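You operate a simulated robot arm through the tools that you are given. There is no shell and no other tool. Be economical: measure what you need, move in short steps, check, and stop when the job is done.

The job below is to be done with a simulated robot arm. You get a single attempt, and the scene is never put back.

Task
Free the gold disc from the small black clamp and press dots into it on the dark base plate.
Fine: draw the beige slider back first; run the green slider back after; leave the disc on the ring; no waves on it; the blue slider and the discs on the mat stay.

Only the result counts: the job must be done as asked and must still hold three seconds after the hand-in. Knocking over, shifting, dropping, spilling or breaking anything else fails it.

Robot
A 7-joint arm with a two-finger parallel gripper, fixed in place. Base frame: the origin is at the foot of the arm, x ahead of it, y to its left, z up; the work surface is at about z = 0. Readings come in m, rad, newtons and seconds.
With the tool pointing down near the work surface it reaches from about 0.24 to 0.62 m from the base axis. Its first joint turns from -1.152 to 1.152 rad. Payload 2.6 kg.
The tool frame sits at the grasp point between the pads (the TCP): z along the fingers, y along the line on which they close. The tips reach 0.03 m beyond it. Largest opening 0.094 m; finger width 0.028, thickness 0.01; the body of the gripper, 0.05 by 0.096 m, starts 0.055 m behind the TCP.
Orientation is that of the tool frame in the base frame, as a unit quaternion [x, y, z, w]. With the fingers straight down and closing along the base's y, the tool's x points along the base's -x, its y along +y and its z along -z.

Tools
- The arm moves only by the tool nudge_tool. Its argument "rows" is a list of rows, each an object of numbers (a shift or turn left out is 0, a gripper value left out holds the last): "grip": the gripper command, from -1 (shut) to 1 (fully open), values between in proportion; "dx", "dy", "dz": the shift along the tool's x, y, z in m; "rx", "ry", "rz": the turn, a rotation vector about the tool's x, y, z in rad. In form: [{"grip": .., "dx": .., "dy": .., "dz": .., "rx": .., "ry": .., "rz": ..}, ...]. A call has 1 to 10 rows; each row is the pose to reach, as a shift and turn from the pose commanded when the call began, along the tool's axes at that moment. Each row takes 0.2 s and may step no farther than 0.05 m and 0.15 rad from the row before; otherwise, or with a gripper value out of range, the whole call is refused. Where a pose cannot be reached the arm comes as near as it can. A force on the tool above 70 N (or 10 N above the force at the start of the call, whichever is more), or a blocked arm, ends the call early, and 0.2 s more pass. Each finger travels about 0.072 m/s and halts on what it meets, pressing with about 34 N; the grip force reading is that of the motor and also rises with nothing between the fingers. The clock runs only during rows and for 0.2 s after the last one: add rows that repeat a pose to give the fingers time. It gives the time, the measured TCP pose, the force on the tool (base axes), the opening and the grip force at its end, in the units of the frame above (readings bear some noise), with the torque about the TCP (base axes, N m) and any sound that the robot's microphone picked up.
- Cameras (640 x 400 px; columns grow to the right, rows downward): "scene" is fixed at [0.0206, 0.4243, 0.5597]; the picture's right is [-0.87, -0.49, 0.00], its down [-0.26, 0.46, -0.85] and it looks along [0.42, -0.74, -0.53] (base axes); focal length 360 px, centre (320, 200). "wrist" rides on the gripper at [0.076, 0.014, -0.103] in the tool frame; the picture's right is [-0.18, 0.98, 0.00], its down [-0.75, -0.14, -0.64] and it looks along [-0.63, -0.12, 0.77] (tool axes); focal length 243 px, centre (320, 200). There is no depth. A picture from a camera that has moved, and an enlarged one, comes with that camera's place and axes in the base frame and with its lens. The place of the scene camera against the robot may be out by one fixed shift of up to 0.012 m in any direction.
- camera(camera): a new picture of that camera. No time passes.
- inspect(camera, box): a new picture of the part [left, top, right, bottom] of that camera's present view, enlarged. No time passes.
- hand_in(): hands the job in; it is judged then, once.

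Work in short steps. Places have to be worked out from the pictures, the camera data and where the tool is seen: move nearer, look again, correct. Check each grasp and each placing, and mend what went wrong. You have 120 turns and 84 pictures in all, those below and enlarged ones among them. Open the gripper and draw the arm clear of the work before you hand the job in, unless the task says otherwise; then end with one line.

The tools are called after "Emit:" as a command line: name --argument value ..., lists and objects as JSON in quotes. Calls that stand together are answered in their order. nudge_tool: Moves the arm, as the interface text tells. Its arguments: {"type":"object","properties":{"rows":{"type":"array"}},"required":["rows"]} The other tools are called the same way: camera (camera) takes a picture; inspect (camera, box) takes an enlarged picture of a part of a camera's view; hand_in () hands the job in.

At the start:

```text
t: 0.0
eef_pos: [0.3561, 0.029, 0.3648]
orientation: [0.0, 1.0, 0.0, 0.0]
contact_force: [0.9, 0.4, 0.1]
moment: [0.0, 0.0, 0.02]
gripper_width: 0.094
grip_force: 0.0
```

scene: 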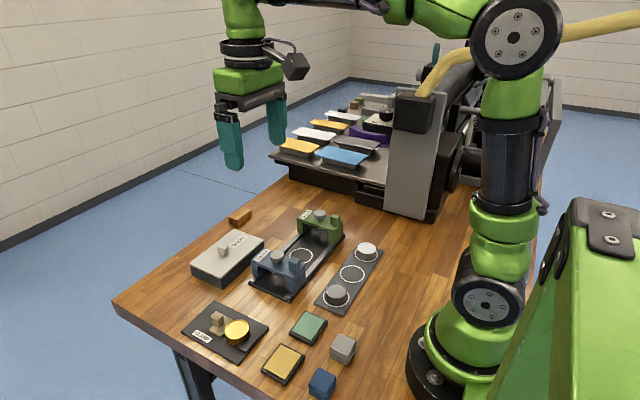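
wrist: 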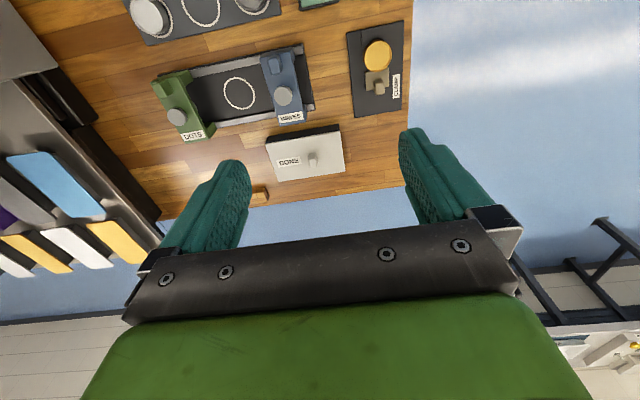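

I'll take enlarged views of the work area before moving.

Emit:
inspect --camera "scene" --box '[170, 290, 290, 365]'

Emit:
inspect --camera "scene" --box '[180, 195, 400, 325]'

Emit:
inspect --camera "wrist" --box '[120, 0, 420, 190]'

```text
5.33 times, centred on (230, 328) of scene
camera zoom: at [0.0206, 0.4243, 0.5597], right [-0.87, -0.49, 0.0], down [-0.26, 0.46, -0.85], along [0.42, -0.74, -0.53], focal length 1920 px, centre (800, -480)
```

zoom: 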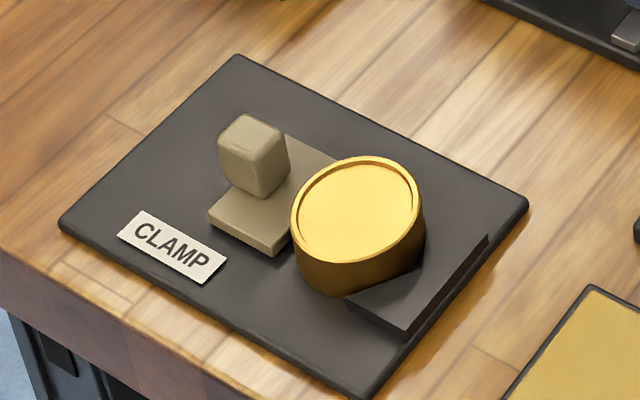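

```text
2.91 times, centred on (290, 260) of scene
camera zoom: at [0.0206, 0.4243, 0.5597], right [-0.87, -0.49, 0.0], down [-0.26, 0.46, -0.85], along [0.42, -0.74, -0.53], focal length 1047 px, centre (407, 26)
```

zoom: 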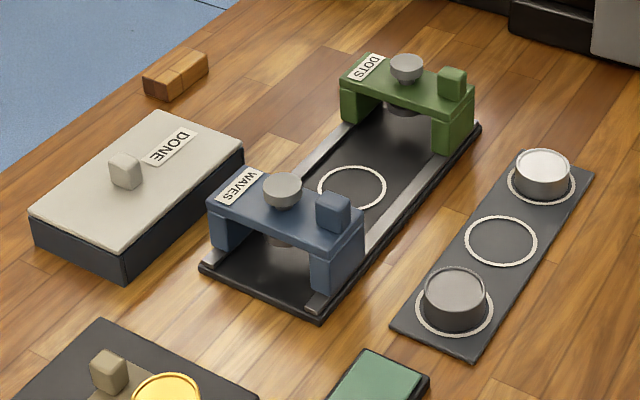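

```text
2.11 times, centred on (270, 95) of wrist
camera zoom: at [0.2793, 0.043, 0.4675], right [0.18, 0.98, 0.0], down [0.75, -0.14, 0.64], along [0.63, -0.12, -0.77], focal length 511 px, centre (425, 421)
```

zoom: 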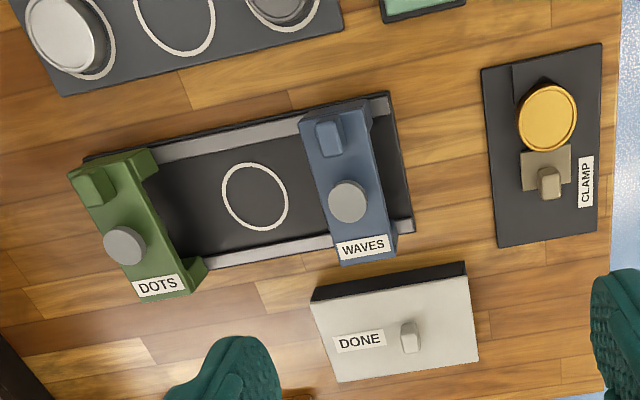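

The gold disc is around (0.36, 0.12), and the beige knob is on its far-x side. I'll move closer above the clamp and look again.

Emit:
nudge_tool --rows '[{"grip": 1, "dx": 0.006, "dy": 0.02, "dz": 0.04}, {"dx": 0.012, "dy": 0.045, "dz": 0.08}, {"dx": 0.02, "dy": 0.066, "dz": 0.12}, {"dx": 0.026, "dy": 0.088, "dz": 0.16}, {"dx": 0.026, "dy": 0.088, "dz": 0.16}]'

Emit:
camera --camera "wrist"

```text
t: 1.2
eef_pos: [0.3293, 0.1183, 0.2022]
orientation: [0.001, 1.0, 0.0, 0.0]
contact_force: [0.2, -0.8, 0.7]
moment: [0.0, -0.04, -0.03]
gripper_width: 0.094
grip_force: 0.0
```

```text
78 pictures are left
camera wrist: at [0.2539, 0.1327, 0.3052], right [0.18, 0.98, 0.0], down [0.75, -0.14, 0.64], along [0.63, -0.12, -0.77], focal length 243 px, centre (320, 200)
```

wrist: 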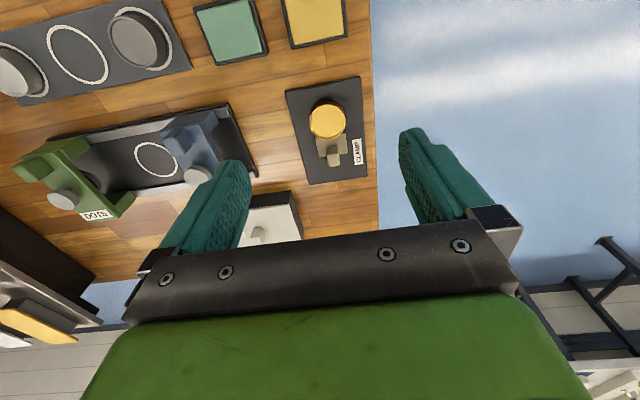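

Good view. I'll enlarge the clamp and the press.

Emit:
inspect --camera "wrist" --box '[270, 70, 390, 195]'

Emit:
inspect --camera "wrist" --box '[0, 80, 270, 240]'

```text
3.20 times, centred on (330, 132) of wrist
camera zoom: at [0.2539, 0.1327, 0.3052], right [0.18, 0.98, 0.0], down [0.75, -0.14, 0.64], along [0.63, -0.12, -0.77], focal length 776 px, centre (288, 416)
```

zoom: 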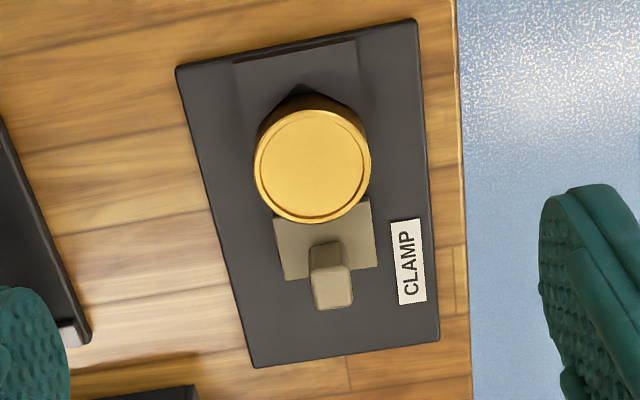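

```text
2.37 times, centred on (135, 160) of wrist
camera zoom: at [0.2539, 0.1327, 0.3052], right [0.18, 0.98, 0.0], down [0.75, -0.14, 0.64], along [0.63, -0.12, -0.77], focal length 575 px, centre (758, 295)
```

zoom: 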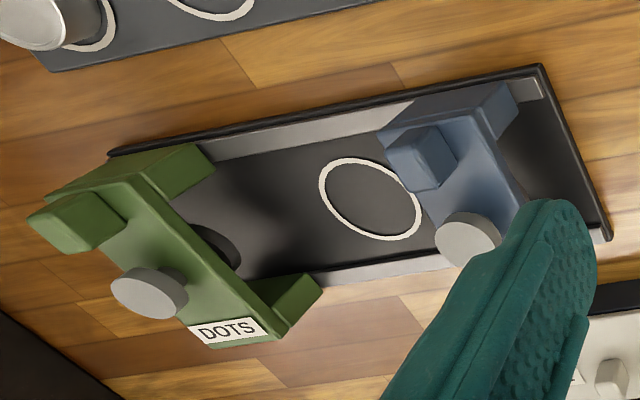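

The clamp plate is axis-aligned, with x 0.329–0.466 and y 0.076–0.163. The disc is at about (0.365, 0.120) and the knob at about (0.412, 0.1205), its top at z≈0.038. I'll hover over the knob with the gripper part-open.

Emit:
nudge_tool --rows '[{"grip": 0.2, "dx": -0.03, "dy": 0.001, "dz": 0.03}, {"dx": -0.06, "dy": 0.002, "dz": 0.06}, {"dx": -0.083, "dy": 0.002, "dz": 0.09}, {"dx": -0.083, "dy": 0.002, "dz": 0.105}, {"dx": -0.083, "dy": 0.002, "dz": 0.105}]'

Emit:
camera --camera "wrist"

Emit:
inspect --camera "scene" --box '[150, 230, 310, 370]'

```text
t: 2.4
eef_pos: [0.4122, 0.118, 0.0999]
orientation: [-0.001, 1.0, 0.0, 0.0]
contact_force: [1.0, -0.4, -0.4]
moment: [-0.04, -0.02, -0.02]
gripper_width: 0.0563
grip_force: 0.1
```

```text
75 pictures are left
camera wrist: at [0.3361, 0.1328, 0.202], right [0.18, 0.98, 0.0], down [0.75, -0.14, 0.64], along [0.63, -0.12, -0.77], focal length 243 px, centre (320, 200)
```

wrist: 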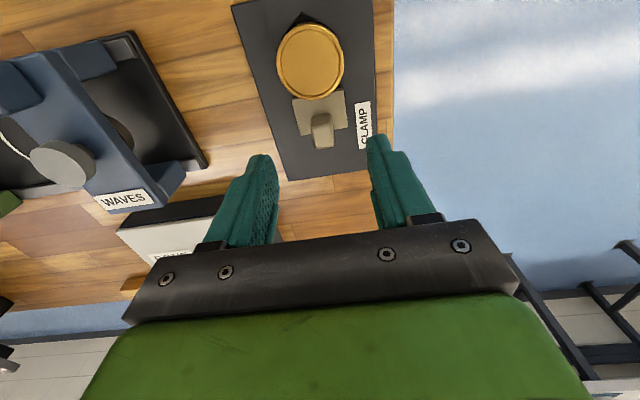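

```text
2.86 times, centred on (230, 300) of scene
camera zoom: at [0.0206, 0.4243, 0.5597], right [-0.87, -0.49, 0.0], down [-0.26, 0.46, -0.85], along [0.42, -0.74, -0.53], focal length 1029 px, centre (577, -86)
```

zoom: 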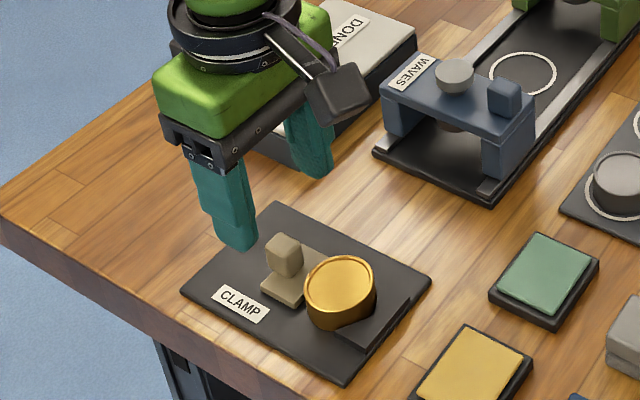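

The knob is confirmed at about (0.410, 0.120). I'll descend until the tips are at z≈0.02 and close on it.

Emit:
nudge_tool --rows '[{"dx": 0.001, "dy": 0.002, "dz": 0.025}, {"dx": 0.001, "dy": 0.002, "dz": 0.048}, {"dx": 0.001, "dy": 0.002, "dz": 0.048}, {"grip": -1, "dx": 0.001, "dy": 0.002, "dz": 0.048}, {"dx": 0.001, "dy": 0.002, "dz": 0.048}, {"dx": 0.001, "dy": 0.002, "dz": 0.048}]'

Emit:
camera --camera "wrist"

```text
t: 3.8
eef_pos: [0.4098, 0.1198, 0.051]
orientation: [0.0, 1.0, -0.001, -0.001]
contact_force: [0.0, -5.4, -2.2]
moment: [-0.03, -0.03, -0.01]
gripper_width: 0.0157
grip_force: 44.7
```

```text
73 pictures are left
camera wrist: at [0.3345, 0.1348, 0.1538], right [0.18, 0.98, 0.0], down [0.75, -0.14, 0.64], along [0.63, -0.12, -0.77], focal length 243 px, centre (320, 200)
```

wrist: 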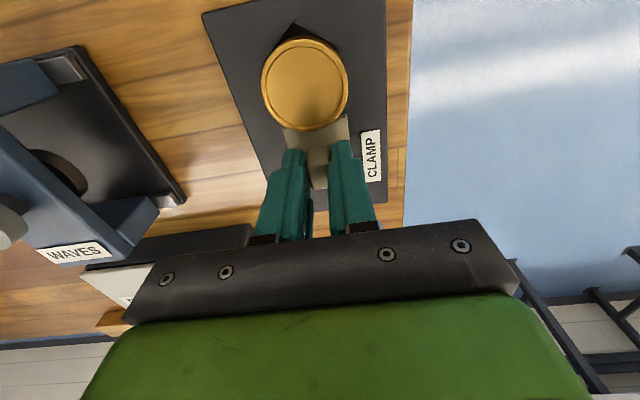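

The knob is held at a width of 0.0157. I'll draw it back along +x in small steps.

Emit:
nudge_tool --rows '[{"dx": -0.005}, {"dx": -0.01}, {"dx": -0.015}, {"dx": -0.02}, {"dx": -0.025}, {"dx": -0.025}]'

Emit:
camera --camera "wrist"

Emit:
inspect --camera "scene" --box '[150, 230, 310, 370]'

```text
t: 5.2
eef_pos: [0.4366, 0.1203, 0.0518]
orientation: [0.0, 1.0, 0.0, -0.001]
contact_force: [-5.4, -8.7, -1.1]
moment: [-0.11, 1.16, -0.08]
gripper_width: 0.0159
grip_force: 45.2
```

```text
72 pictures are left
camera wrist: at [0.3605, 0.1347, 0.1538], right [0.18, 0.98, 0.0], down [0.75, -0.14, 0.64], along [0.63, -0.12, -0.77], focal length 243 px, centre (320, 200)
```

wrist: 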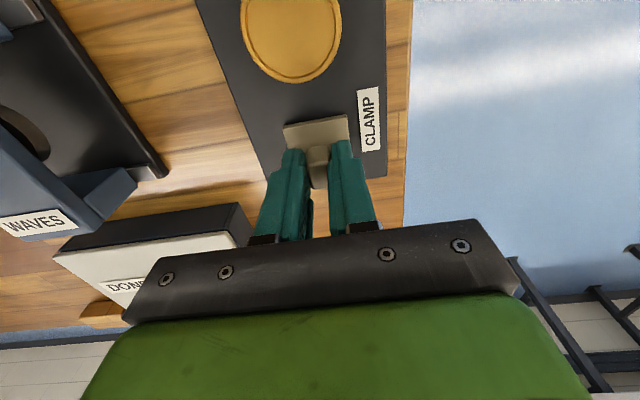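

```text
2.86 times, centred on (230, 300) of scene
camera zoom: at [0.0206, 0.4243, 0.5597], right [-0.87, -0.49, 0.0], down [-0.26, 0.46, -0.85], along [0.42, -0.74, -0.53], focal length 1029 px, centre (577, -86)
```

zoom: 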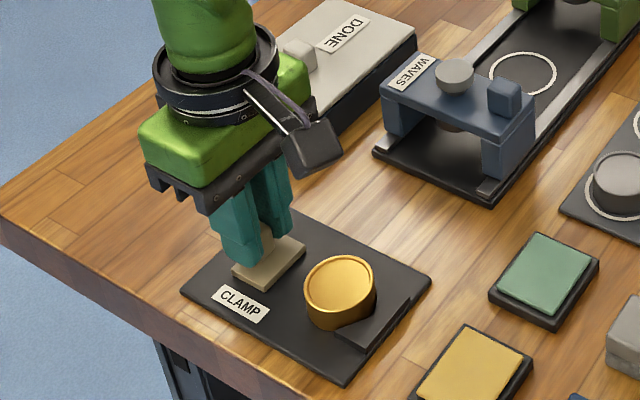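

The slider moved 26 mm and the plate stayed put. I'll gently check whether it has any travel left.

Emit:
nudge_tool --rows '[{"dx": -0.003}, {"dx": -0.003}]'

```text
t: 5.8
eef_pos: [0.4401, 0.1205, 0.0519]
orientation: [0.0, 1.0, 0.0, -0.001]
contact_force: [-6.3, -9.5, -1.3]
moment: [-0.21, 1.5, 0.03]
gripper_width: 0.0156
grip_force: 45.0
```

It still moves freely, and a 30 mm gap is plenty. I'll open, rise, and look at the disc.

Emit:
nudge_tool --rows '[{"grip": -0.2}, {"grip": 0.2}, {"grip": 0.2}, {"dz": -0.03}, {"dz": -0.06, "dx": 0.03}, {"dz": -0.09, "dx": 0.06}, {"dz": -0.09, "dx": 0.075, "grip": 1}, {"dz": -0.09, "dx": 0.075}]'

Emit:
camera --camera "wrist"

Emit:
inspect --camera "scene" --box '[170, 290, 290, 365]'

```text
t: 7.6
eef_pos: [0.3645, 0.1199, 0.1402]
orientation: [0.001, 1.0, 0.0, -0.001]
contact_force: [0.6, 0.8, 0.5]
moment: [-0.01, 0.04, 0.01]
gripper_width: 0.0937
grip_force: 0.0
```

```text
70 pictures are left
camera wrist: at [0.2877, 0.135, 0.2436], right [0.18, 0.98, 0.0], down [0.75, -0.14, 0.64], along [0.63, -0.12, -0.77], focal length 243 px, centre (320, 200)
```

wrist: 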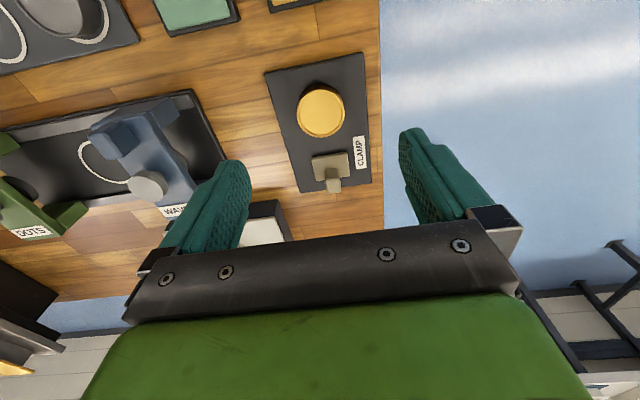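

```text
5.33 times, centred on (230, 328) of scene
camera zoom: at [0.0206, 0.4242, 0.5597], right [-0.87, -0.49, 0.0], down [-0.26, 0.46, -0.85], along [0.42, -0.74, -0.53], focal length 1920 px, centre (800, -480)
```

zoom: 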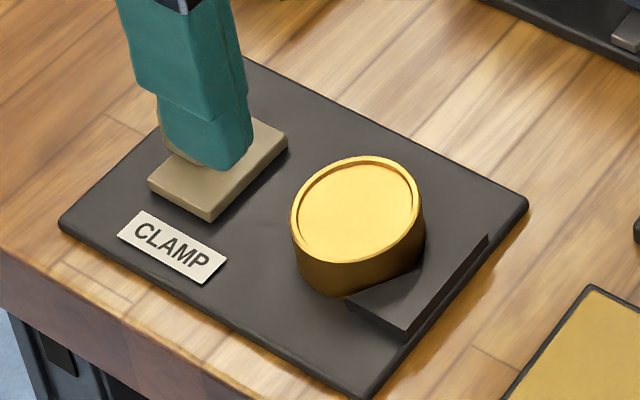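

The slider is back and the disc looks free. I'll check the extent of the fixed jaw before gripping.

Emit:
inspect --camera "wrist" --box '[255, 45, 385, 195]'

```text
2.67 times, centred on (320, 120) of wrist
camera zoom: at [0.2877, 0.135, 0.2436], right [0.18, 0.98, 0.0], down [0.75, -0.14, 0.64], along [0.63, -0.12, -0.77], focal length 647 px, centre (320, 413)
```

zoom: 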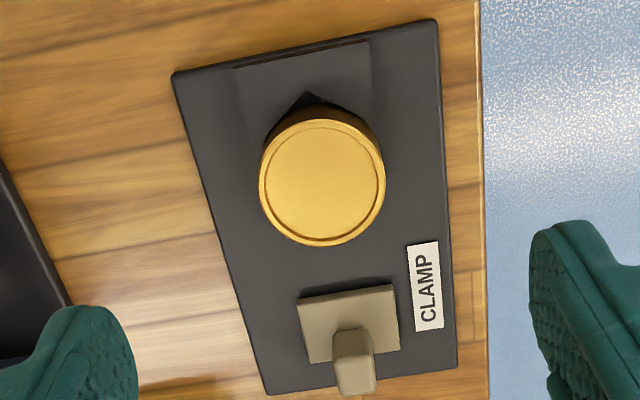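

The jaw spans x≈0.33–0.352 and is slightly wider than the disc, so I'll grip at x≈0.372 with tips near z=0.012. I'll descend in stages.

Emit:
nudge_tool --rows '[{"dx": -0.0075, "dy": 0.0007, "dz": 0.035}, {"dx": -0.0075, "dy": 0.0007, "dz": 0.07}, {"dx": -0.0075, "dy": 0.0007, "dz": 0.09}, {"dx": -0.0075, "dy": 0.0007, "dz": 0.097}, {"dx": -0.0075, "dy": 0.0007, "dz": 0.097}]'

Emit:
inspect --camera "scene" --box '[170, 270, 290, 365]'

Emit:
camera --camera "wrist"

```text
t: 8.8
eef_pos: [0.373, 0.1209, 0.0437]
orientation: [0.0, 1.0, 0.0, 0.0]
contact_force: [0.1, -0.4, 0.0]
moment: [0.0, 0.02, -0.03]
gripper_width: 0.0942
grip_force: 0.2
```

```text
4.21 times, centred on (230, 318) of scene
camera zoom: at [0.0206, 0.4243, 0.5597], right [-0.87, -0.49, 0.0], down [-0.26, 0.46, -0.85], along [0.42, -0.74, -0.53], focal length 1516 px, centre (699, -295)
```

zoom: 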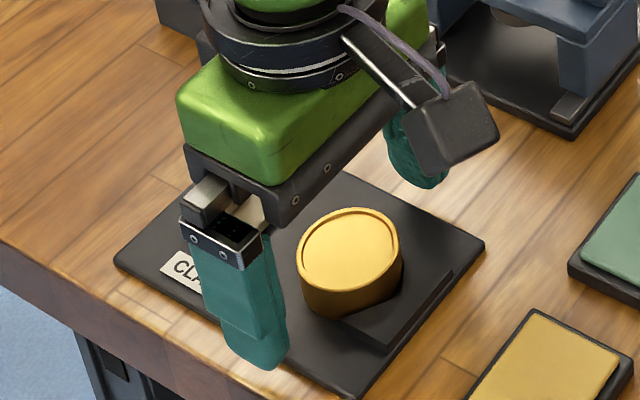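

```text
66 pictures are left
camera wrist: at [0.2956, 0.1344, 0.1469], right [0.18, 0.98, 0.0], down [0.75, -0.14, 0.64], along [0.63, -0.12, -0.77], focal length 243 px, centre (320, 200)
```

wrist: 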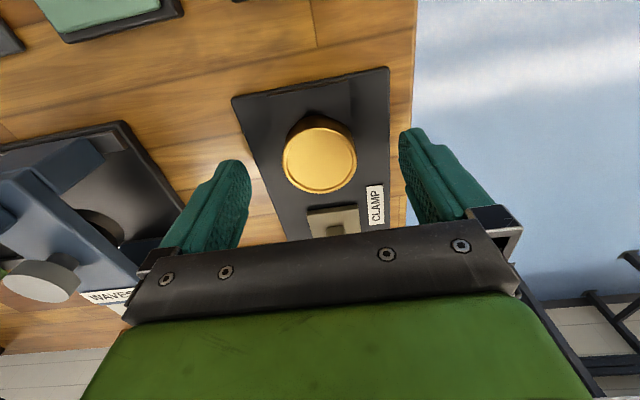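

The fingers straddle the disc and clear the jaw. Closing.

Emit:
nudge_tool --rows '[{"grip": -1}, {}, {}, {}]'

```text
t: 9.8
eef_pos: [0.3725, 0.1202, 0.0444]
orientation: [0.001, 1.0, 0.0, 0.0]
contact_force: [0.0, -0.8, 0.1]
moment: [-0.01, 0.03, 0.0]
gripper_width: 0.0428
grip_force: 33.7
```

The width is 0.0428, which matches the disc. I'll lift it slightly to test the grip.

Emit:
nudge_tool --rows '[{"dz": -0.01}, {"dz": -0.03}, {"dz": -0.06}, {"dz": -0.06}]'

Emit:
camera --camera "wrist"

Emit:
inspect --camera "scene" --box '[170, 250, 290, 365]'

```text
t: 10.8
eef_pos: [0.3713, 0.1206, 0.1062]
orientation: [-0.001, 1.0, 0.0, 0.0]
contact_force: [0.8, -0.4, -0.4]
moment: [0.0, 0.02, -0.04]
gripper_width: 0.0002
grip_force: 32.8
```

```text
65 pictures are left
camera wrist: at [0.2949, 0.1346, 0.2079], right [0.18, 0.98, 0.0], down [0.75, -0.14, 0.64], along [0.63, -0.12, -0.77], focal length 243 px, centre (320, 200)
```

wrist: 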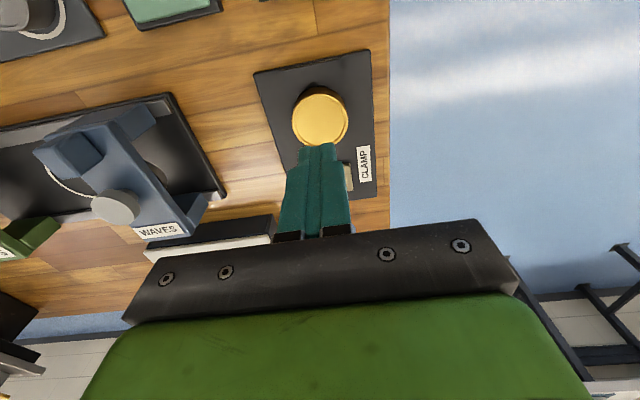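

```text
3.48 times, centred on (230, 308) of scene
camera zoom: at [0.0206, 0.4242, 0.5597], right [-0.87, -0.49, 0.0], down [-0.26, 0.46, -0.85], along [0.42, -0.74, -0.53], focal length 1252 px, centre (633, -174)
```

zoom: 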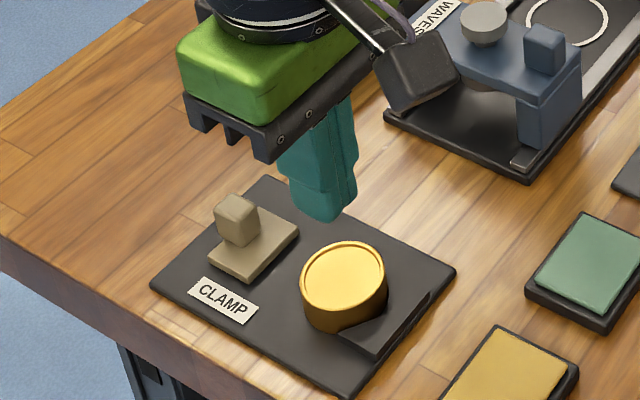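

The gripper slipped off and the disc hasn't moved. The scene view puts the jaw's front at about x=0.36, so the pads probably pinched the jaw (0.0428 wide) rather than the disc. I'll grip again above the jaw top.

Emit:
nudge_tool --rows '[{"grip": 1}, {"grip": 1}, {"grip": 1}, {"grip": 1, "dx": 0.001, "dz": 0.03}, {"dx": 0.001, "dz": 0.0555}, {"dx": 0.001, "dz": 0.0555}, {"grip": -1, "dx": 0.001, "dz": 0.0555}, {"dx": 0.001, "dz": 0.0555}, {"dx": 0.001, "dz": 0.0555}, {"dx": 0.001, "dz": 0.0555}]'

Emit:
camera --camera "wrist"

Emit:
inspect --camera "scene" --box '[170, 270, 290, 365]'

```text
t: 13.0
eef_pos: [0.3703, 0.1208, 0.0507]
orientation: [0.001, 1.0, -0.001, 0.0]
contact_force: [0.7, 1.3, 0.5]
moment: [0.0, 0.01, 0.01]
gripper_width: 0.0423
grip_force: 33.5
```

```text
63 pictures are left
camera wrist: at [0.2936, 0.1349, 0.1529], right [0.18, 0.98, 0.0], down [0.75, -0.14, 0.64], along [0.63, -0.12, -0.77], focal length 243 px, centre (320, 200)
```

wrist: 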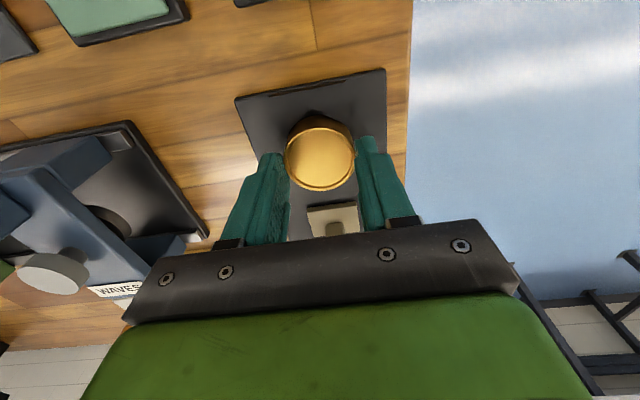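

```text
4.21 times, centred on (230, 318) of scene
camera zoom: at [0.0206, 0.4243, 0.5597], right [-0.87, -0.49, 0.0], down [-0.26, 0.46, -0.85], along [0.42, -0.74, -0.53], focal length 1516 px, centre (699, -295)
```

zoom: 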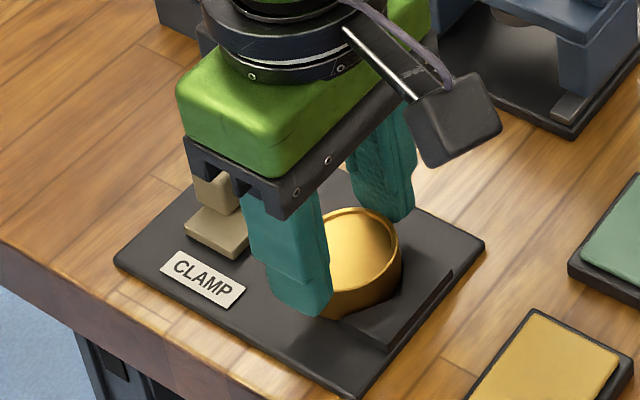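

It's closed at 0.0423 above the jaw. I'll pull gently along +x with a slight lift to see if the disc follows.

Emit:
nudge_tool --rows '[{"dx": -0.003}, {"dx": -0.007}, {"dx": -0.012}, {"dx": -0.012}]'

Emit:
camera --camera "wrist"

```text
t: 14.0
eef_pos: [0.3821, 0.1207, 0.0508]
orientation: [-0.001, 1.0, 0.001, 0.0]
contact_force: [-7.5, 1.2, 18.8]
moment: [0.0, 0.32, -0.02]
gripper_width: 0.0427
grip_force: 34.2
```

```text
61 pictures are left
camera wrist: at [0.3061, 0.1357, 0.1524], right [0.18, 0.98, 0.0], down [0.75, -0.14, 0.64], along [0.63, -0.12, -0.77], focal length 243 px, centre (320, 200)
```

wrist: 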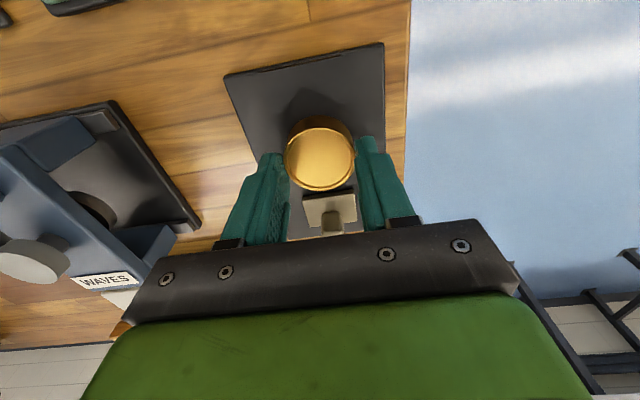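

The disc followed out of the V, and its centre is now near x≈0.376. I'll release and regrip it centred and lower.

Emit:
nudge_tool --rows '[{"grip": 0}, {"grip": 0}, {"dx": 0.0045, "dz": 0.004}, {"dx": 0.0045, "dz": 0.0085}, {"dx": 0.0045, "dz": 0.0085}, {"grip": -1, "dx": 0.0045, "dz": 0.0085}, {"dx": 0.0045, "dz": 0.0085}, {"dx": 0.0045, "dz": 0.0085}]'

Emit:
nudge_tool --rows '[{"dz": -0.01}, {"dz": -0.03}, {"dz": -0.06}, {"dz": -0.08}, {"dz": -0.08}]'

Emit:
camera --camera "wrist"

Emit:
inspect --camera "scene" --box '[170, 230, 290, 365]'

```text
t: 15.8
eef_pos: [0.3779, 0.1198, 0.0397]
orientation: [0.0, 1.0, 0.0, 0.0]
contact_force: [-0.5, -0.3, 0.6]
moment: [-0.04, 0.0, -0.04]
gripper_width: 0.0425
grip_force: 34.1
```

```text
t: 17.0
eef_pos: [0.3787, 0.1209, 0.1206]
orientation: [-0.001, 1.0, -0.001, 0.0]
contact_force: [0.7, 0.0, -0.9]
moment: [-0.01, 0.01, -0.04]
gripper_width: 0.0424
grip_force: 34.0
```

```text
60 pictures are left
camera wrist: at [0.3015, 0.1353, 0.2227], right [0.18, 0.98, 0.0], down [0.75, -0.14, 0.64], along [0.63, -0.12, -0.77], focal length 243 px, centre (320, 200)
```

wrist: 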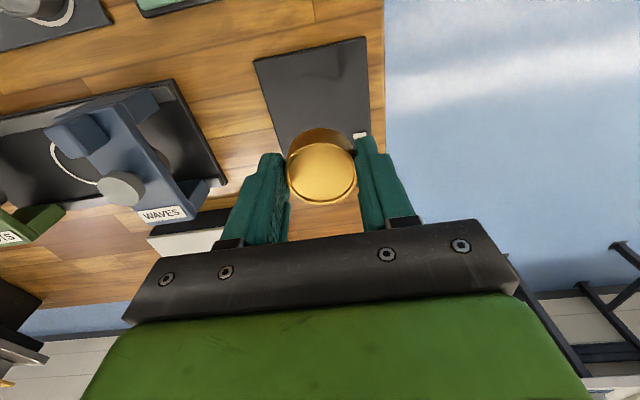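

```text
2.96 times, centred on (230, 298) of scene
camera zoom: at [0.0206, 0.4243, 0.5597], right [-0.87, -0.49, 0.0], down [-0.26, 0.46, -0.85], along [0.42, -0.74, -0.53], focal length 1067 px, centre (587, -89)
```

zoom: 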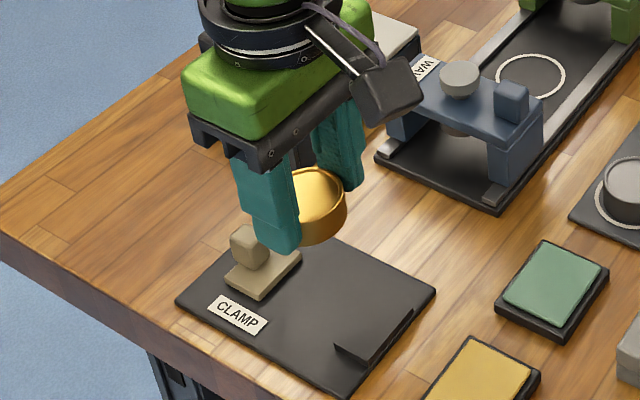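

The disc is held at 0.0424, nearly centred in the tool. Next I'll rise and carry it over the press, turning 90° so the fingers close along x, across the rails and clear of both sliders.

Emit:
nudge_tool --rows '[{"dz": -0.03, "rz": 0.15}, {"dx": -0.001, "dy": -0.03, "dz": -0.05, "rz": 0.3}, {"dx": -0.002, "dy": -0.06, "dz": -0.06, "rz": 0.45}, {"dx": -0.003, "dy": -0.09, "dz": -0.06, "rz": 0.6}, {"dx": -0.004, "dy": -0.12, "dz": -0.06, "rz": 0.75}, {"dx": -0.005, "dy": -0.15, "dz": -0.06, "rz": 0.9}, {"dx": -0.006, "dy": -0.18, "dz": -0.06, "rz": 1.05}, {"dx": -0.006, "dy": -0.21, "dz": -0.06, "rz": 1.2}, {"dx": -0.006, "dy": -0.243, "dz": -0.06, "rz": 1.35}, {"dx": -0.006, "dy": -0.243, "dz": -0.06, "rz": 1.5}]'

Emit:
nudge_tool --rows '[{"rz": 0.0708}, {"rz": 0.0708}]'

Emit:
camera --camera "wrist"

Emit:
inspect --camera "scene" --box '[180, 130, 400, 325]'

```text
t: 19.2
eef_pos: [0.3848, -0.1226, 0.1808]
orientation: [0.683, 0.731, 0.0, 0.001]
contact_force: [0.6, -0.1, -0.1]
moment: [0.0, -0.02, -0.04]
gripper_width: 0.0425
grip_force: 33.9
```

```text
t: 19.8
eef_pos: [0.3849, -0.1212, 0.1812]
orientation: [0.707, 0.707, 0.0, 0.0]
contact_force: [-0.4, -0.1, -0.1]
moment: [0.0, -0.02, 0.03]
gripper_width: 0.0425
grip_force: 33.7
```

```text
58 pictures are left
camera wrist: at [0.3987, -0.0457, 0.2838], right [0.98, -0.18, 0.0], down [-0.14, -0.75, 0.64], along [-0.12, -0.63, -0.77], focal length 243 px, centre (320, 200)
```

wrist: 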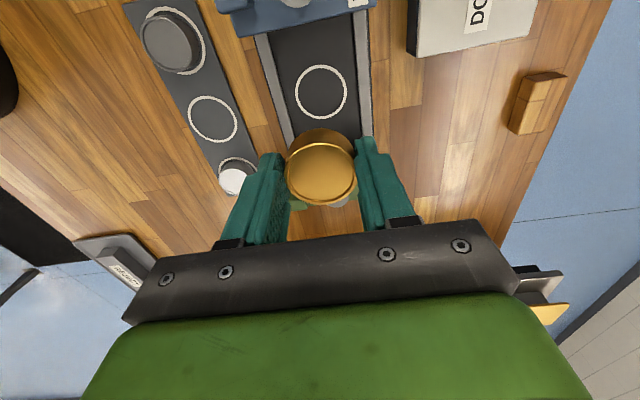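

```text
2.05 times, centred on (290, 228) of scene
camera zoom: at [0.0206, 0.4242, 0.5597], right [-0.87, -0.49, 0.0], down [-0.26, 0.46, -0.85], along [0.42, -0.74, -0.53], focal length 738 px, centre (382, 144)
```

zoom: 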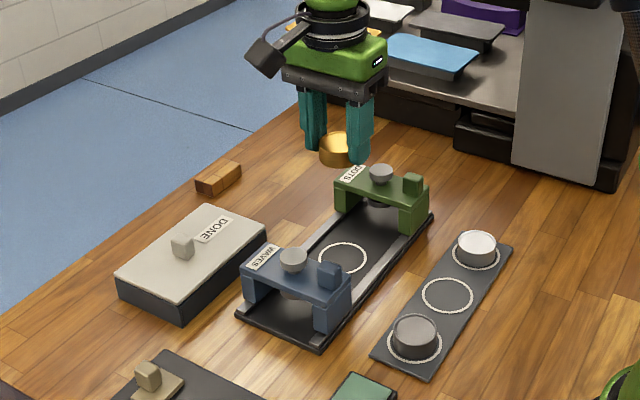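

The ring is at about (0.386, -0.1225), directly under the disc, and the inner rail gap is about 0.08. I'll lower most of the way and check.

Emit:
nudge_tool --rows '[{"dx": -0.001, "dy": 0.0008, "dz": 0.04}, {"dx": -0.001, "dy": 0.0008, "dz": 0.08}, {"dx": -0.001, "dy": 0.0008, "dz": 0.11}, {"dx": -0.001, "dy": 0.0008, "dz": 0.126}, {"dx": -0.001, "dy": 0.0008, "dz": 0.126}]'

Emit:
camera --camera "wrist"

Emit:
inspect --camera "scene" --box '[230, 180, 360, 310]'

```text
t: 21.0
eef_pos: [0.3866, -0.1231, 0.0563]
orientation: [0.707, 0.707, 0.001, 0.001]
contact_force: [0.3, 0.1, -0.2]
moment: [0.01, 0.0, 0.0]
gripper_width: 0.0424
grip_force: 34.1
```

```text
56 pictures are left
camera wrist: at [0.3998, -0.0465, 0.1579], right [0.98, -0.18, 0.0], down [-0.14, -0.75, 0.64], along [-0.12, -0.63, -0.77], focal length 243 px, centre (320, 200)
```

wrist: 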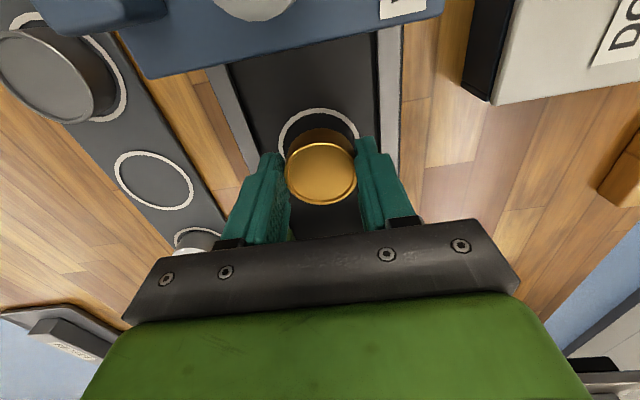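

```text
3.08 times, centred on (295, 245) of scene
camera zoom: at [0.0206, 0.4242, 0.5597], right [-0.87, -0.49, 0.0], down [-0.26, 0.46, -0.85], along [0.42, -0.74, -0.53], focal length 1108 px, centre (397, 62)
```

zoom: 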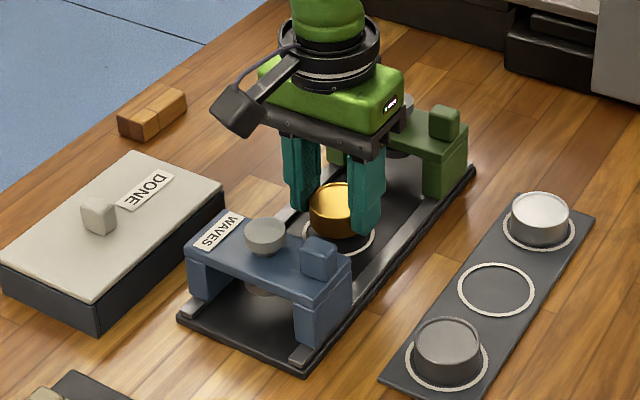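

Alignment looks good, within 1–2 mm of the ring centre. Lowering gently toward contact.

Emit:
nudge_tool --rows '[{"dz": 0.007}, {"dz": 0.012}, {"dz": 0.014}, {"dz": 0.014}]'

```text
t: 22.0
eef_pos: [0.3863, -0.1229, 0.042]
orientation: [0.707, 0.707, 0.0, 0.001]
contact_force: [-3.7, 0.8, 17.0]
moment: [-0.01, 0.17, 0.01]
gripper_width: 0.0423
grip_force: 33.9
```

There's contact at 17 N. Releasing with a modest opening to stay inside the rails, then rising.

Emit:
nudge_tool --rows '[{"grip": 0.12}, {"grip": 0.12}, {"grip": 0.12}, {"dz": -0.03}, {"dz": -0.07}, {"dz": -0.11}, {"dz": -0.14}, {"dz": -0.14}]'

Emit:
camera --camera "wrist"

Emit:
inspect --camera "scene" --box '[230, 180, 360, 310]'

```text
t: 23.8
eef_pos: [0.385, -0.1225, 0.1803]
orientation: [0.707, 0.707, 0.0, 0.0]
contact_force: [0.9, -0.7, 0.2]
moment: [0.0, 0.04, 0.01]
gripper_width: 0.0525
grip_force: 0.1
```

```text
54 pictures are left
camera wrist: at [0.3986, -0.0457, 0.2828], right [0.98, -0.18, 0.0], down [-0.14, -0.75, 0.64], along [-0.12, -0.63, -0.77], focal length 243 px, centre (320, 200)
```

wrist: 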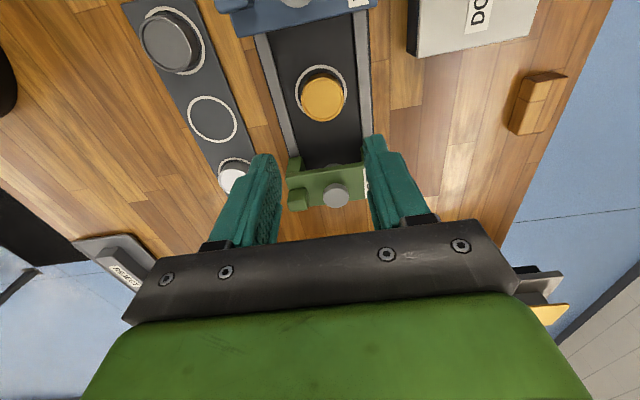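

```text
3.08 times, centred on (295, 245) of scene
camera zoom: at [0.0206, 0.4243, 0.5597], right [-0.87, -0.49, 0.0], down [-0.26, 0.46, -0.85], along [0.42, -0.74, -0.53], focal length 1108 px, centre (397, 62)
```

zoom: 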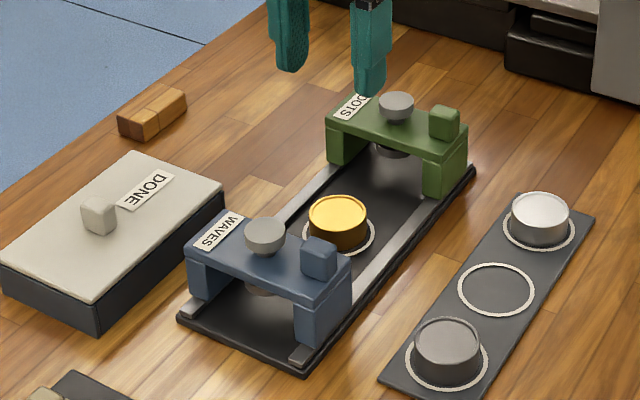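

The disc is placed. I'll zoom in to check how well it's centred and where the green slider's handle and plunger are.

Emit:
inspect --camera "wrist" --box '[240, 20, 400, 220]'

```text
2.00 times, centred on (320, 120) of wrist
camera zoom: at [0.3986, -0.0457, 0.2828], right [0.98, -0.18, 0.0], down [-0.14, -0.75, 0.64], along [-0.12, -0.63, -0.77], focal length 485 px, centre (320, 360)
```

zoom: 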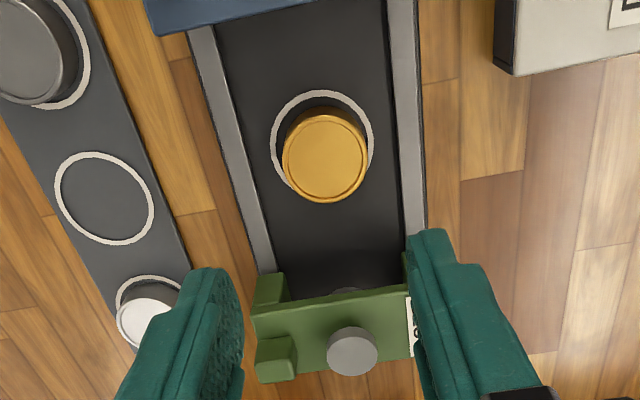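

The disc is within about 1 mm of the ring centre. The green plunger is near (0.384, -0.224) and the handle near (0.339, -0.223). I'll turn back so the fingers close along y and look from over the handle.

Emit:
nudge_tool --rows '[{"dx": -0.01, "dy": -0.005, "rz": -0.15}, {"dx": -0.02, "dy": -0.01, "rz": -0.3}, {"dx": -0.03, "dy": -0.015, "rz": -0.45}, {"dx": -0.04, "dy": -0.02, "rz": -0.6}, {"dx": -0.05, "dy": -0.025, "rz": -0.75}, {"dx": -0.06, "dy": -0.03, "rz": -0.9}, {"dx": -0.07, "dy": -0.035, "rz": -1.05}, {"dx": -0.08, "dy": -0.04, "rz": -1.2}, {"dx": -0.09, "dy": -0.045, "rz": -1.35}, {"dx": -0.0975, "dy": -0.045, "rz": -1.5}]'

Emit:
nudge_tool --rows '[{"rz": -0.0708}, {"rz": -0.0708}]'

Emit:
inspect --camera "wrist" --box '[220, 20, 420, 220]'

```text
t: 26.0
eef_pos: [0.3396, -0.2223, 0.181]
orientation: [0.033, 0.999, 0.0, 0.0]
contact_force: [0.0, 0.6, 1.2]
moment: [-0.03, 0.02, -0.02]
gripper_width: 0.0529
grip_force: 0.0
```

```text
t: 26.6
eef_pos: [0.3413, -0.221, 0.1807]
orientation: [-0.001, 1.0, 0.0, 0.0]
contact_force: [0.1, 0.4, -0.8]
moment: [0.0, -0.03, 0.02]
gripper_width: 0.0525
grip_force: 0.1
```

```text
2.00 times, centred on (320, 120) of wrist
camera zoom: at [0.2643, -0.2062, 0.2837], right [0.18, 0.98, 0.0], down [0.75, -0.14, 0.64], along [0.63, -0.12, -0.77], focal length 485 px, centre (320, 360)
```

zoom: 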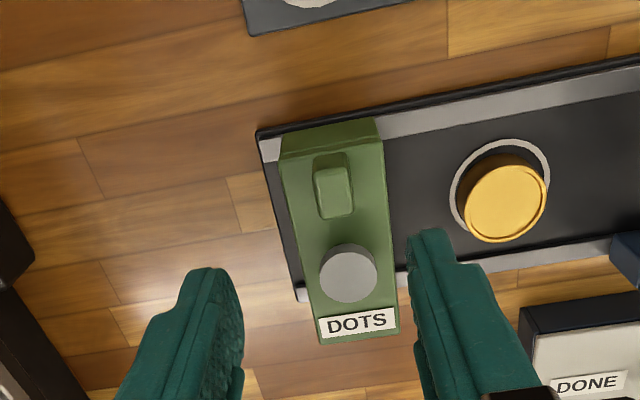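

Triangulating gives the plunger at (0.385, -0.215) with its top at z≈0.071, and the handle at (0.343, -0.2155) with its top at z≈0.075. I'll hover just above the handle and verify.

Emit:
nudge_tool --rows '[{"dx": -0.002, "dy": 0.0055, "dz": 0.03}, {"dx": -0.002, "dy": 0.0055, "dz": 0.06}, {"dx": -0.002, "dy": 0.0055, "dz": 0.07}, {"dx": -0.002, "dy": 0.0055, "dz": 0.07}]'

Emit:
inspect --camera "wrist" --box '[200, 40, 440, 240]'

Emit:
inspect --camera "scene" --box '[240, 150, 380, 290]'

```text
t: 27.6
eef_pos: [0.3422, -0.2135, 0.1115]
orientation: [0.0, 1.0, 0.0, 0.001]
contact_force: [0.3, -0.3, -0.5]
moment: [-0.03, -0.03, 0.01]
gripper_width: 0.0528
grip_force: 0.1
```

```text
2.00 times, centred on (320, 140) of wrist
camera zoom: at [0.2661, -0.1998, 0.2143], right [0.18, 0.98, 0.0], down [0.75, -0.14, 0.64], along [0.63, -0.12, -0.77], focal length 485 px, centre (320, 320)
```

zoom: 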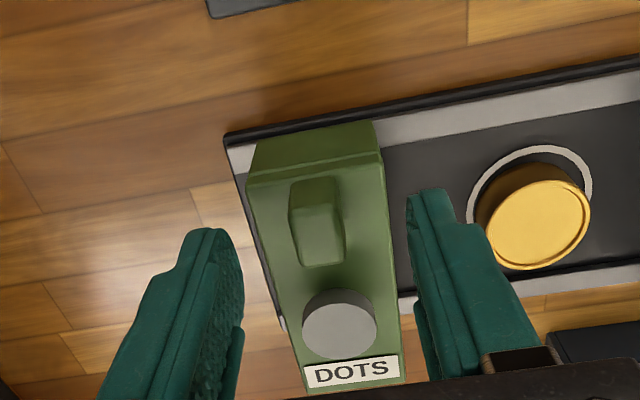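

```text
2.86 times, centred on (310, 220) of scene
camera zoom: at [0.0206, 0.4243, 0.5597], right [-0.87, -0.49, 0.0], down [-0.26, 0.46, -0.85], along [0.42, -0.74, -0.53], focal length 1029 px, centre (349, 143)
```

zoom: 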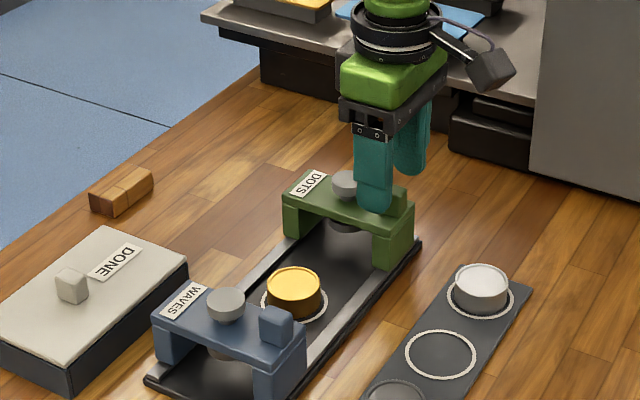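

The handle is at about (0.345, -0.216). I'll descend around it and close.

Emit:
nudge_tool --rows '[{"dx": -0.002, "dy": -0.002, "dz": 0.012}, {"dx": -0.002, "dy": -0.002, "dz": 0.0225}, {"dx": -0.002, "dy": -0.002, "dz": 0.0225}, {"grip": -1, "dx": -0.002, "dy": -0.002, "dz": 0.0225}, {"dx": -0.002, "dy": -0.002, "dz": 0.0225}, {"dx": -0.002, "dy": -0.002, "dz": 0.0225}]'

```text
t: 29.0
eef_pos: [0.3446, -0.2144, 0.0889]
orientation: [0.0, 1.0, 0.003, -0.001]
contact_force: [-3.4, 11.3, 0.3]
moment: [0.57, -0.16, -0.12]
gripper_width: 0.0478
grip_force: 45.1
```

The width reads 0.0478, so the fingers met the bridge body rather than the handle. I'll look before choosing the height.

Emit:
inspect --camera "wrist" --box '[200, 40, 440, 240]'

Emit:
inspect --camera "scene" --box '[270, 170, 370, 250]'

```text
2.00 times, centred on (320, 140) of wrist
camera zoom: at [0.2681, -0.2009, 0.1908], right [0.18, 0.98, 0.0], down [0.75, -0.14, 0.64], along [0.63, -0.12, -0.77], focal length 485 px, centre (320, 320)
```

zoom: 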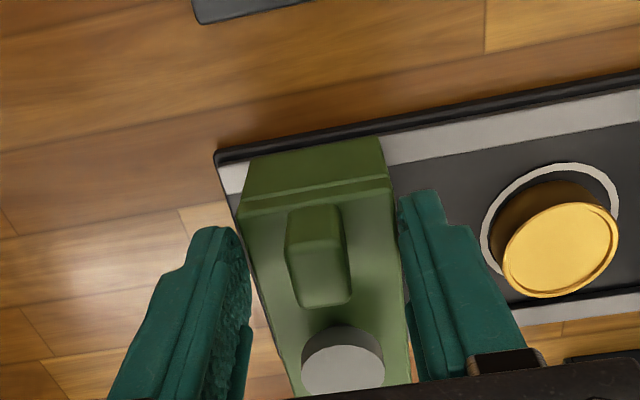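

```text
5.00 times, centred on (320, 210) of scene
camera zoom: at [0.0206, 0.4243, 0.5597], right [-0.87, -0.49, 0.0], down [-0.26, 0.46, -0.85], along [0.42, -0.74, -0.53], focal length 1800 px, centre (320, 150)
```

zoom: 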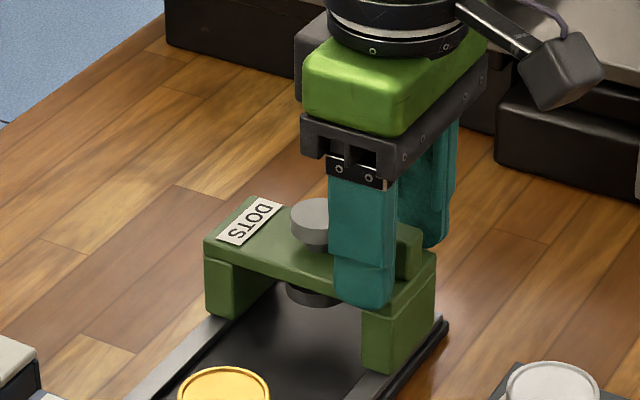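

The gripper holds the bridge squarely by its sides, which works for sliding and clears the disc and the blue slider. I'll slide +y halfway and check.

Emit:
nudge_tool --rows '[{"dy": 0.008}, {"dy": 0.016}, {"dy": 0.024}, {"dy": 0.032}, {"dy": 0.04}, {"dy": 0.048}, {"dy": 0.048}]'

Emit:
inspect --camera "scene" --box '[240, 170, 380, 290]'

```text
t: 30.6
eef_pos: [0.3434, -0.1671, 0.0883]
orientation: [0.0, 1.0, 0.0, 0.0]
contact_force: [-19.3, 0.1, 16.3]
moment: [0.03, 1.38, 0.51]
gripper_width: 0.0475
grip_force: 45.1
```

```text
3.33 times, centred on (310, 230) of scene
camera zoom: at [0.0205, 0.4243, 0.5596], right [-0.87, -0.49, 0.0], down [-0.26, 0.46, -0.85], along [0.42, -0.74, -0.53], focal length 1200 px, centre (353, 100)
```

zoom: 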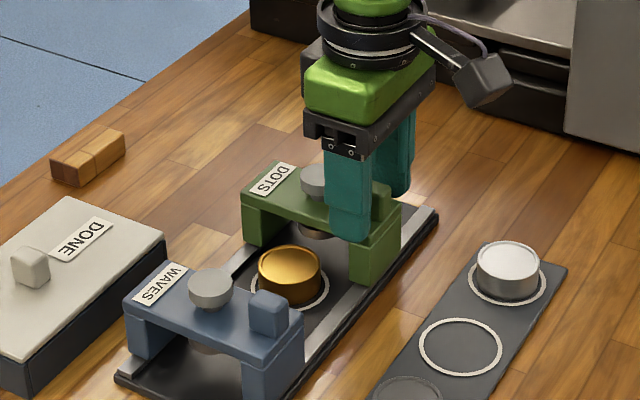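

It slides cleanly. Continuing toward the ring, stopping a little short to check alignment.

Emit:
nudge_tool --rows '[{"dy": 0.008}, {"dy": 0.016}, {"dy": 0.024}, {"dy": 0.032}, {"dy": 0.038}, {"dy": 0.042}, {"dy": 0.042}]'

Emit:
camera --camera "wrist"

Emit:
inspect --camera "scene" --box '[240, 190, 350, 290]'

```text
t: 32.2
eef_pos: [0.3448, -0.1261, 0.0882]
orientation: [0.0, 1.0, 0.001, -0.002]
contact_force: [-20.6, 0.4, 10.0]
moment: [0.07, 1.36, 0.59]
gripper_width: 0.0477
grip_force: 45.5
```

```text
45 pictures are left
camera wrist: at [0.2687, -0.1115, 0.1909], right [0.18, 0.98, 0.0], down [0.76, -0.14, 0.64], along [0.63, -0.12, -0.77], focal length 243 px, centre (320, 200)
```

wrist: 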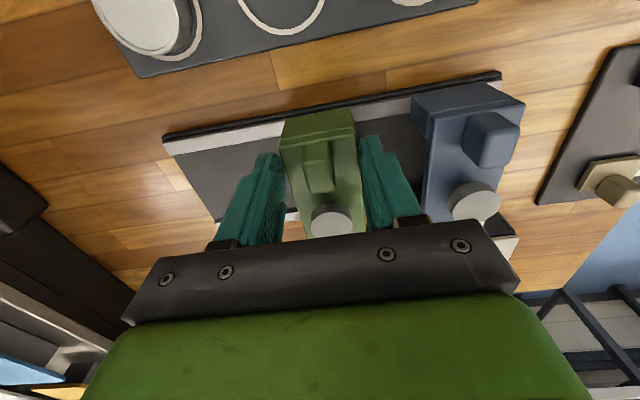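

```text
4.00 times, centred on (295, 240) of scene
camera zoom: at [0.0206, 0.4243, 0.5597], right [-0.87, -0.49, 0.0], down [-0.26, 0.46, -0.85], along [0.42, -0.74, -0.53], focal length 1440 px, centre (420, 40)
```

zoom: 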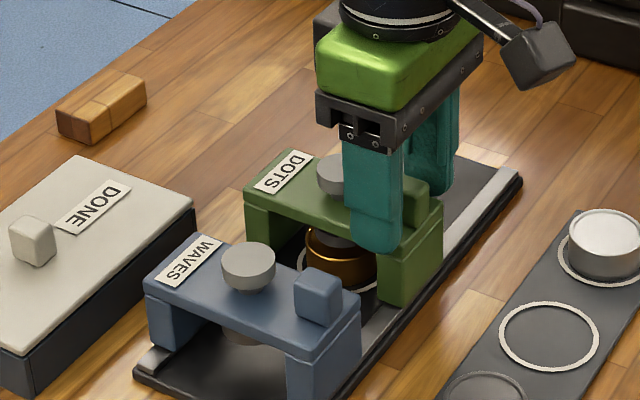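

The plunger is at y≈-0.1254 and the disc at ≈-0.1227, so I'll fine-shift 2.5 mm. Then I'll release and rise to see the alignment.

Emit:
nudge_tool --rows '[{"dy": 0.0027}, {"dy": 0.0027}]'

Emit:
nudge_tool --rows '[{"grip": -0.05}, {"grip": 0.15}, {"grip": 0.15}, {"dz": -0.03}, {"dz": -0.06}, {"dz": -0.09}, {"dz": -0.09}]'

Emit:
camera --camera "wrist"

Emit:
inspect --camera "scene" --box '[240, 190, 350, 290]'

```text
t: 32.8
eef_pos: [0.3445, -0.1247, 0.0871]
orientation: [0.0, 1.0, 0.0, 0.0]
contact_force: [-9.3, -11.7, -11.3]
moment: [0.04, 1.12, 0.15]
gripper_width: 0.048
grip_force: 45.2
```

```text
t: 34.4
eef_pos: [0.3435, -0.1232, 0.1793]
orientation: [-0.001, 1.0, 0.001, 0.0]
contact_force: [-0.3, 0.0, -0.4]
moment: [-0.02, 0.01, 0.03]
gripper_width: 0.054
grip_force: 0.0
```

```text
43 pictures are left
camera wrist: at [0.268, -0.1096, 0.282], right [0.18, 0.98, 0.0], down [0.75, -0.14, 0.64], along [0.63, -0.12, -0.77], focal length 243 px, centre (320, 200)
```

wrist: 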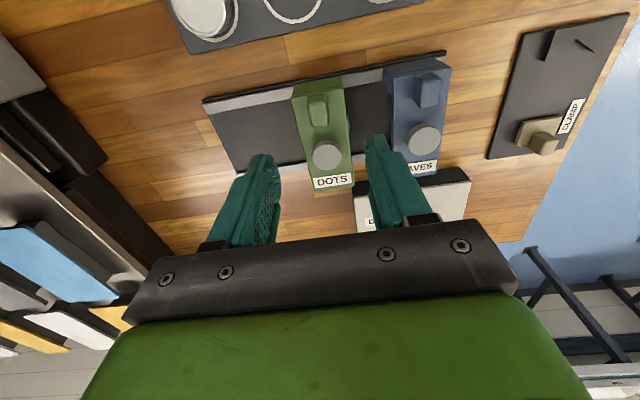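

```text
4.00 times, centred on (295, 240) of scene
camera zoom: at [0.0206, 0.4243, 0.5597], right [-0.87, -0.49, 0.0], down [-0.26, 0.46, -0.85], along [0.42, -0.74, -0.53], focal length 1440 px, centre (420, 40)
```

zoom: 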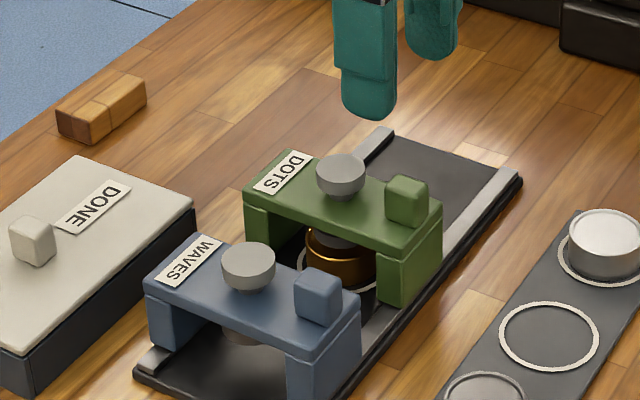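

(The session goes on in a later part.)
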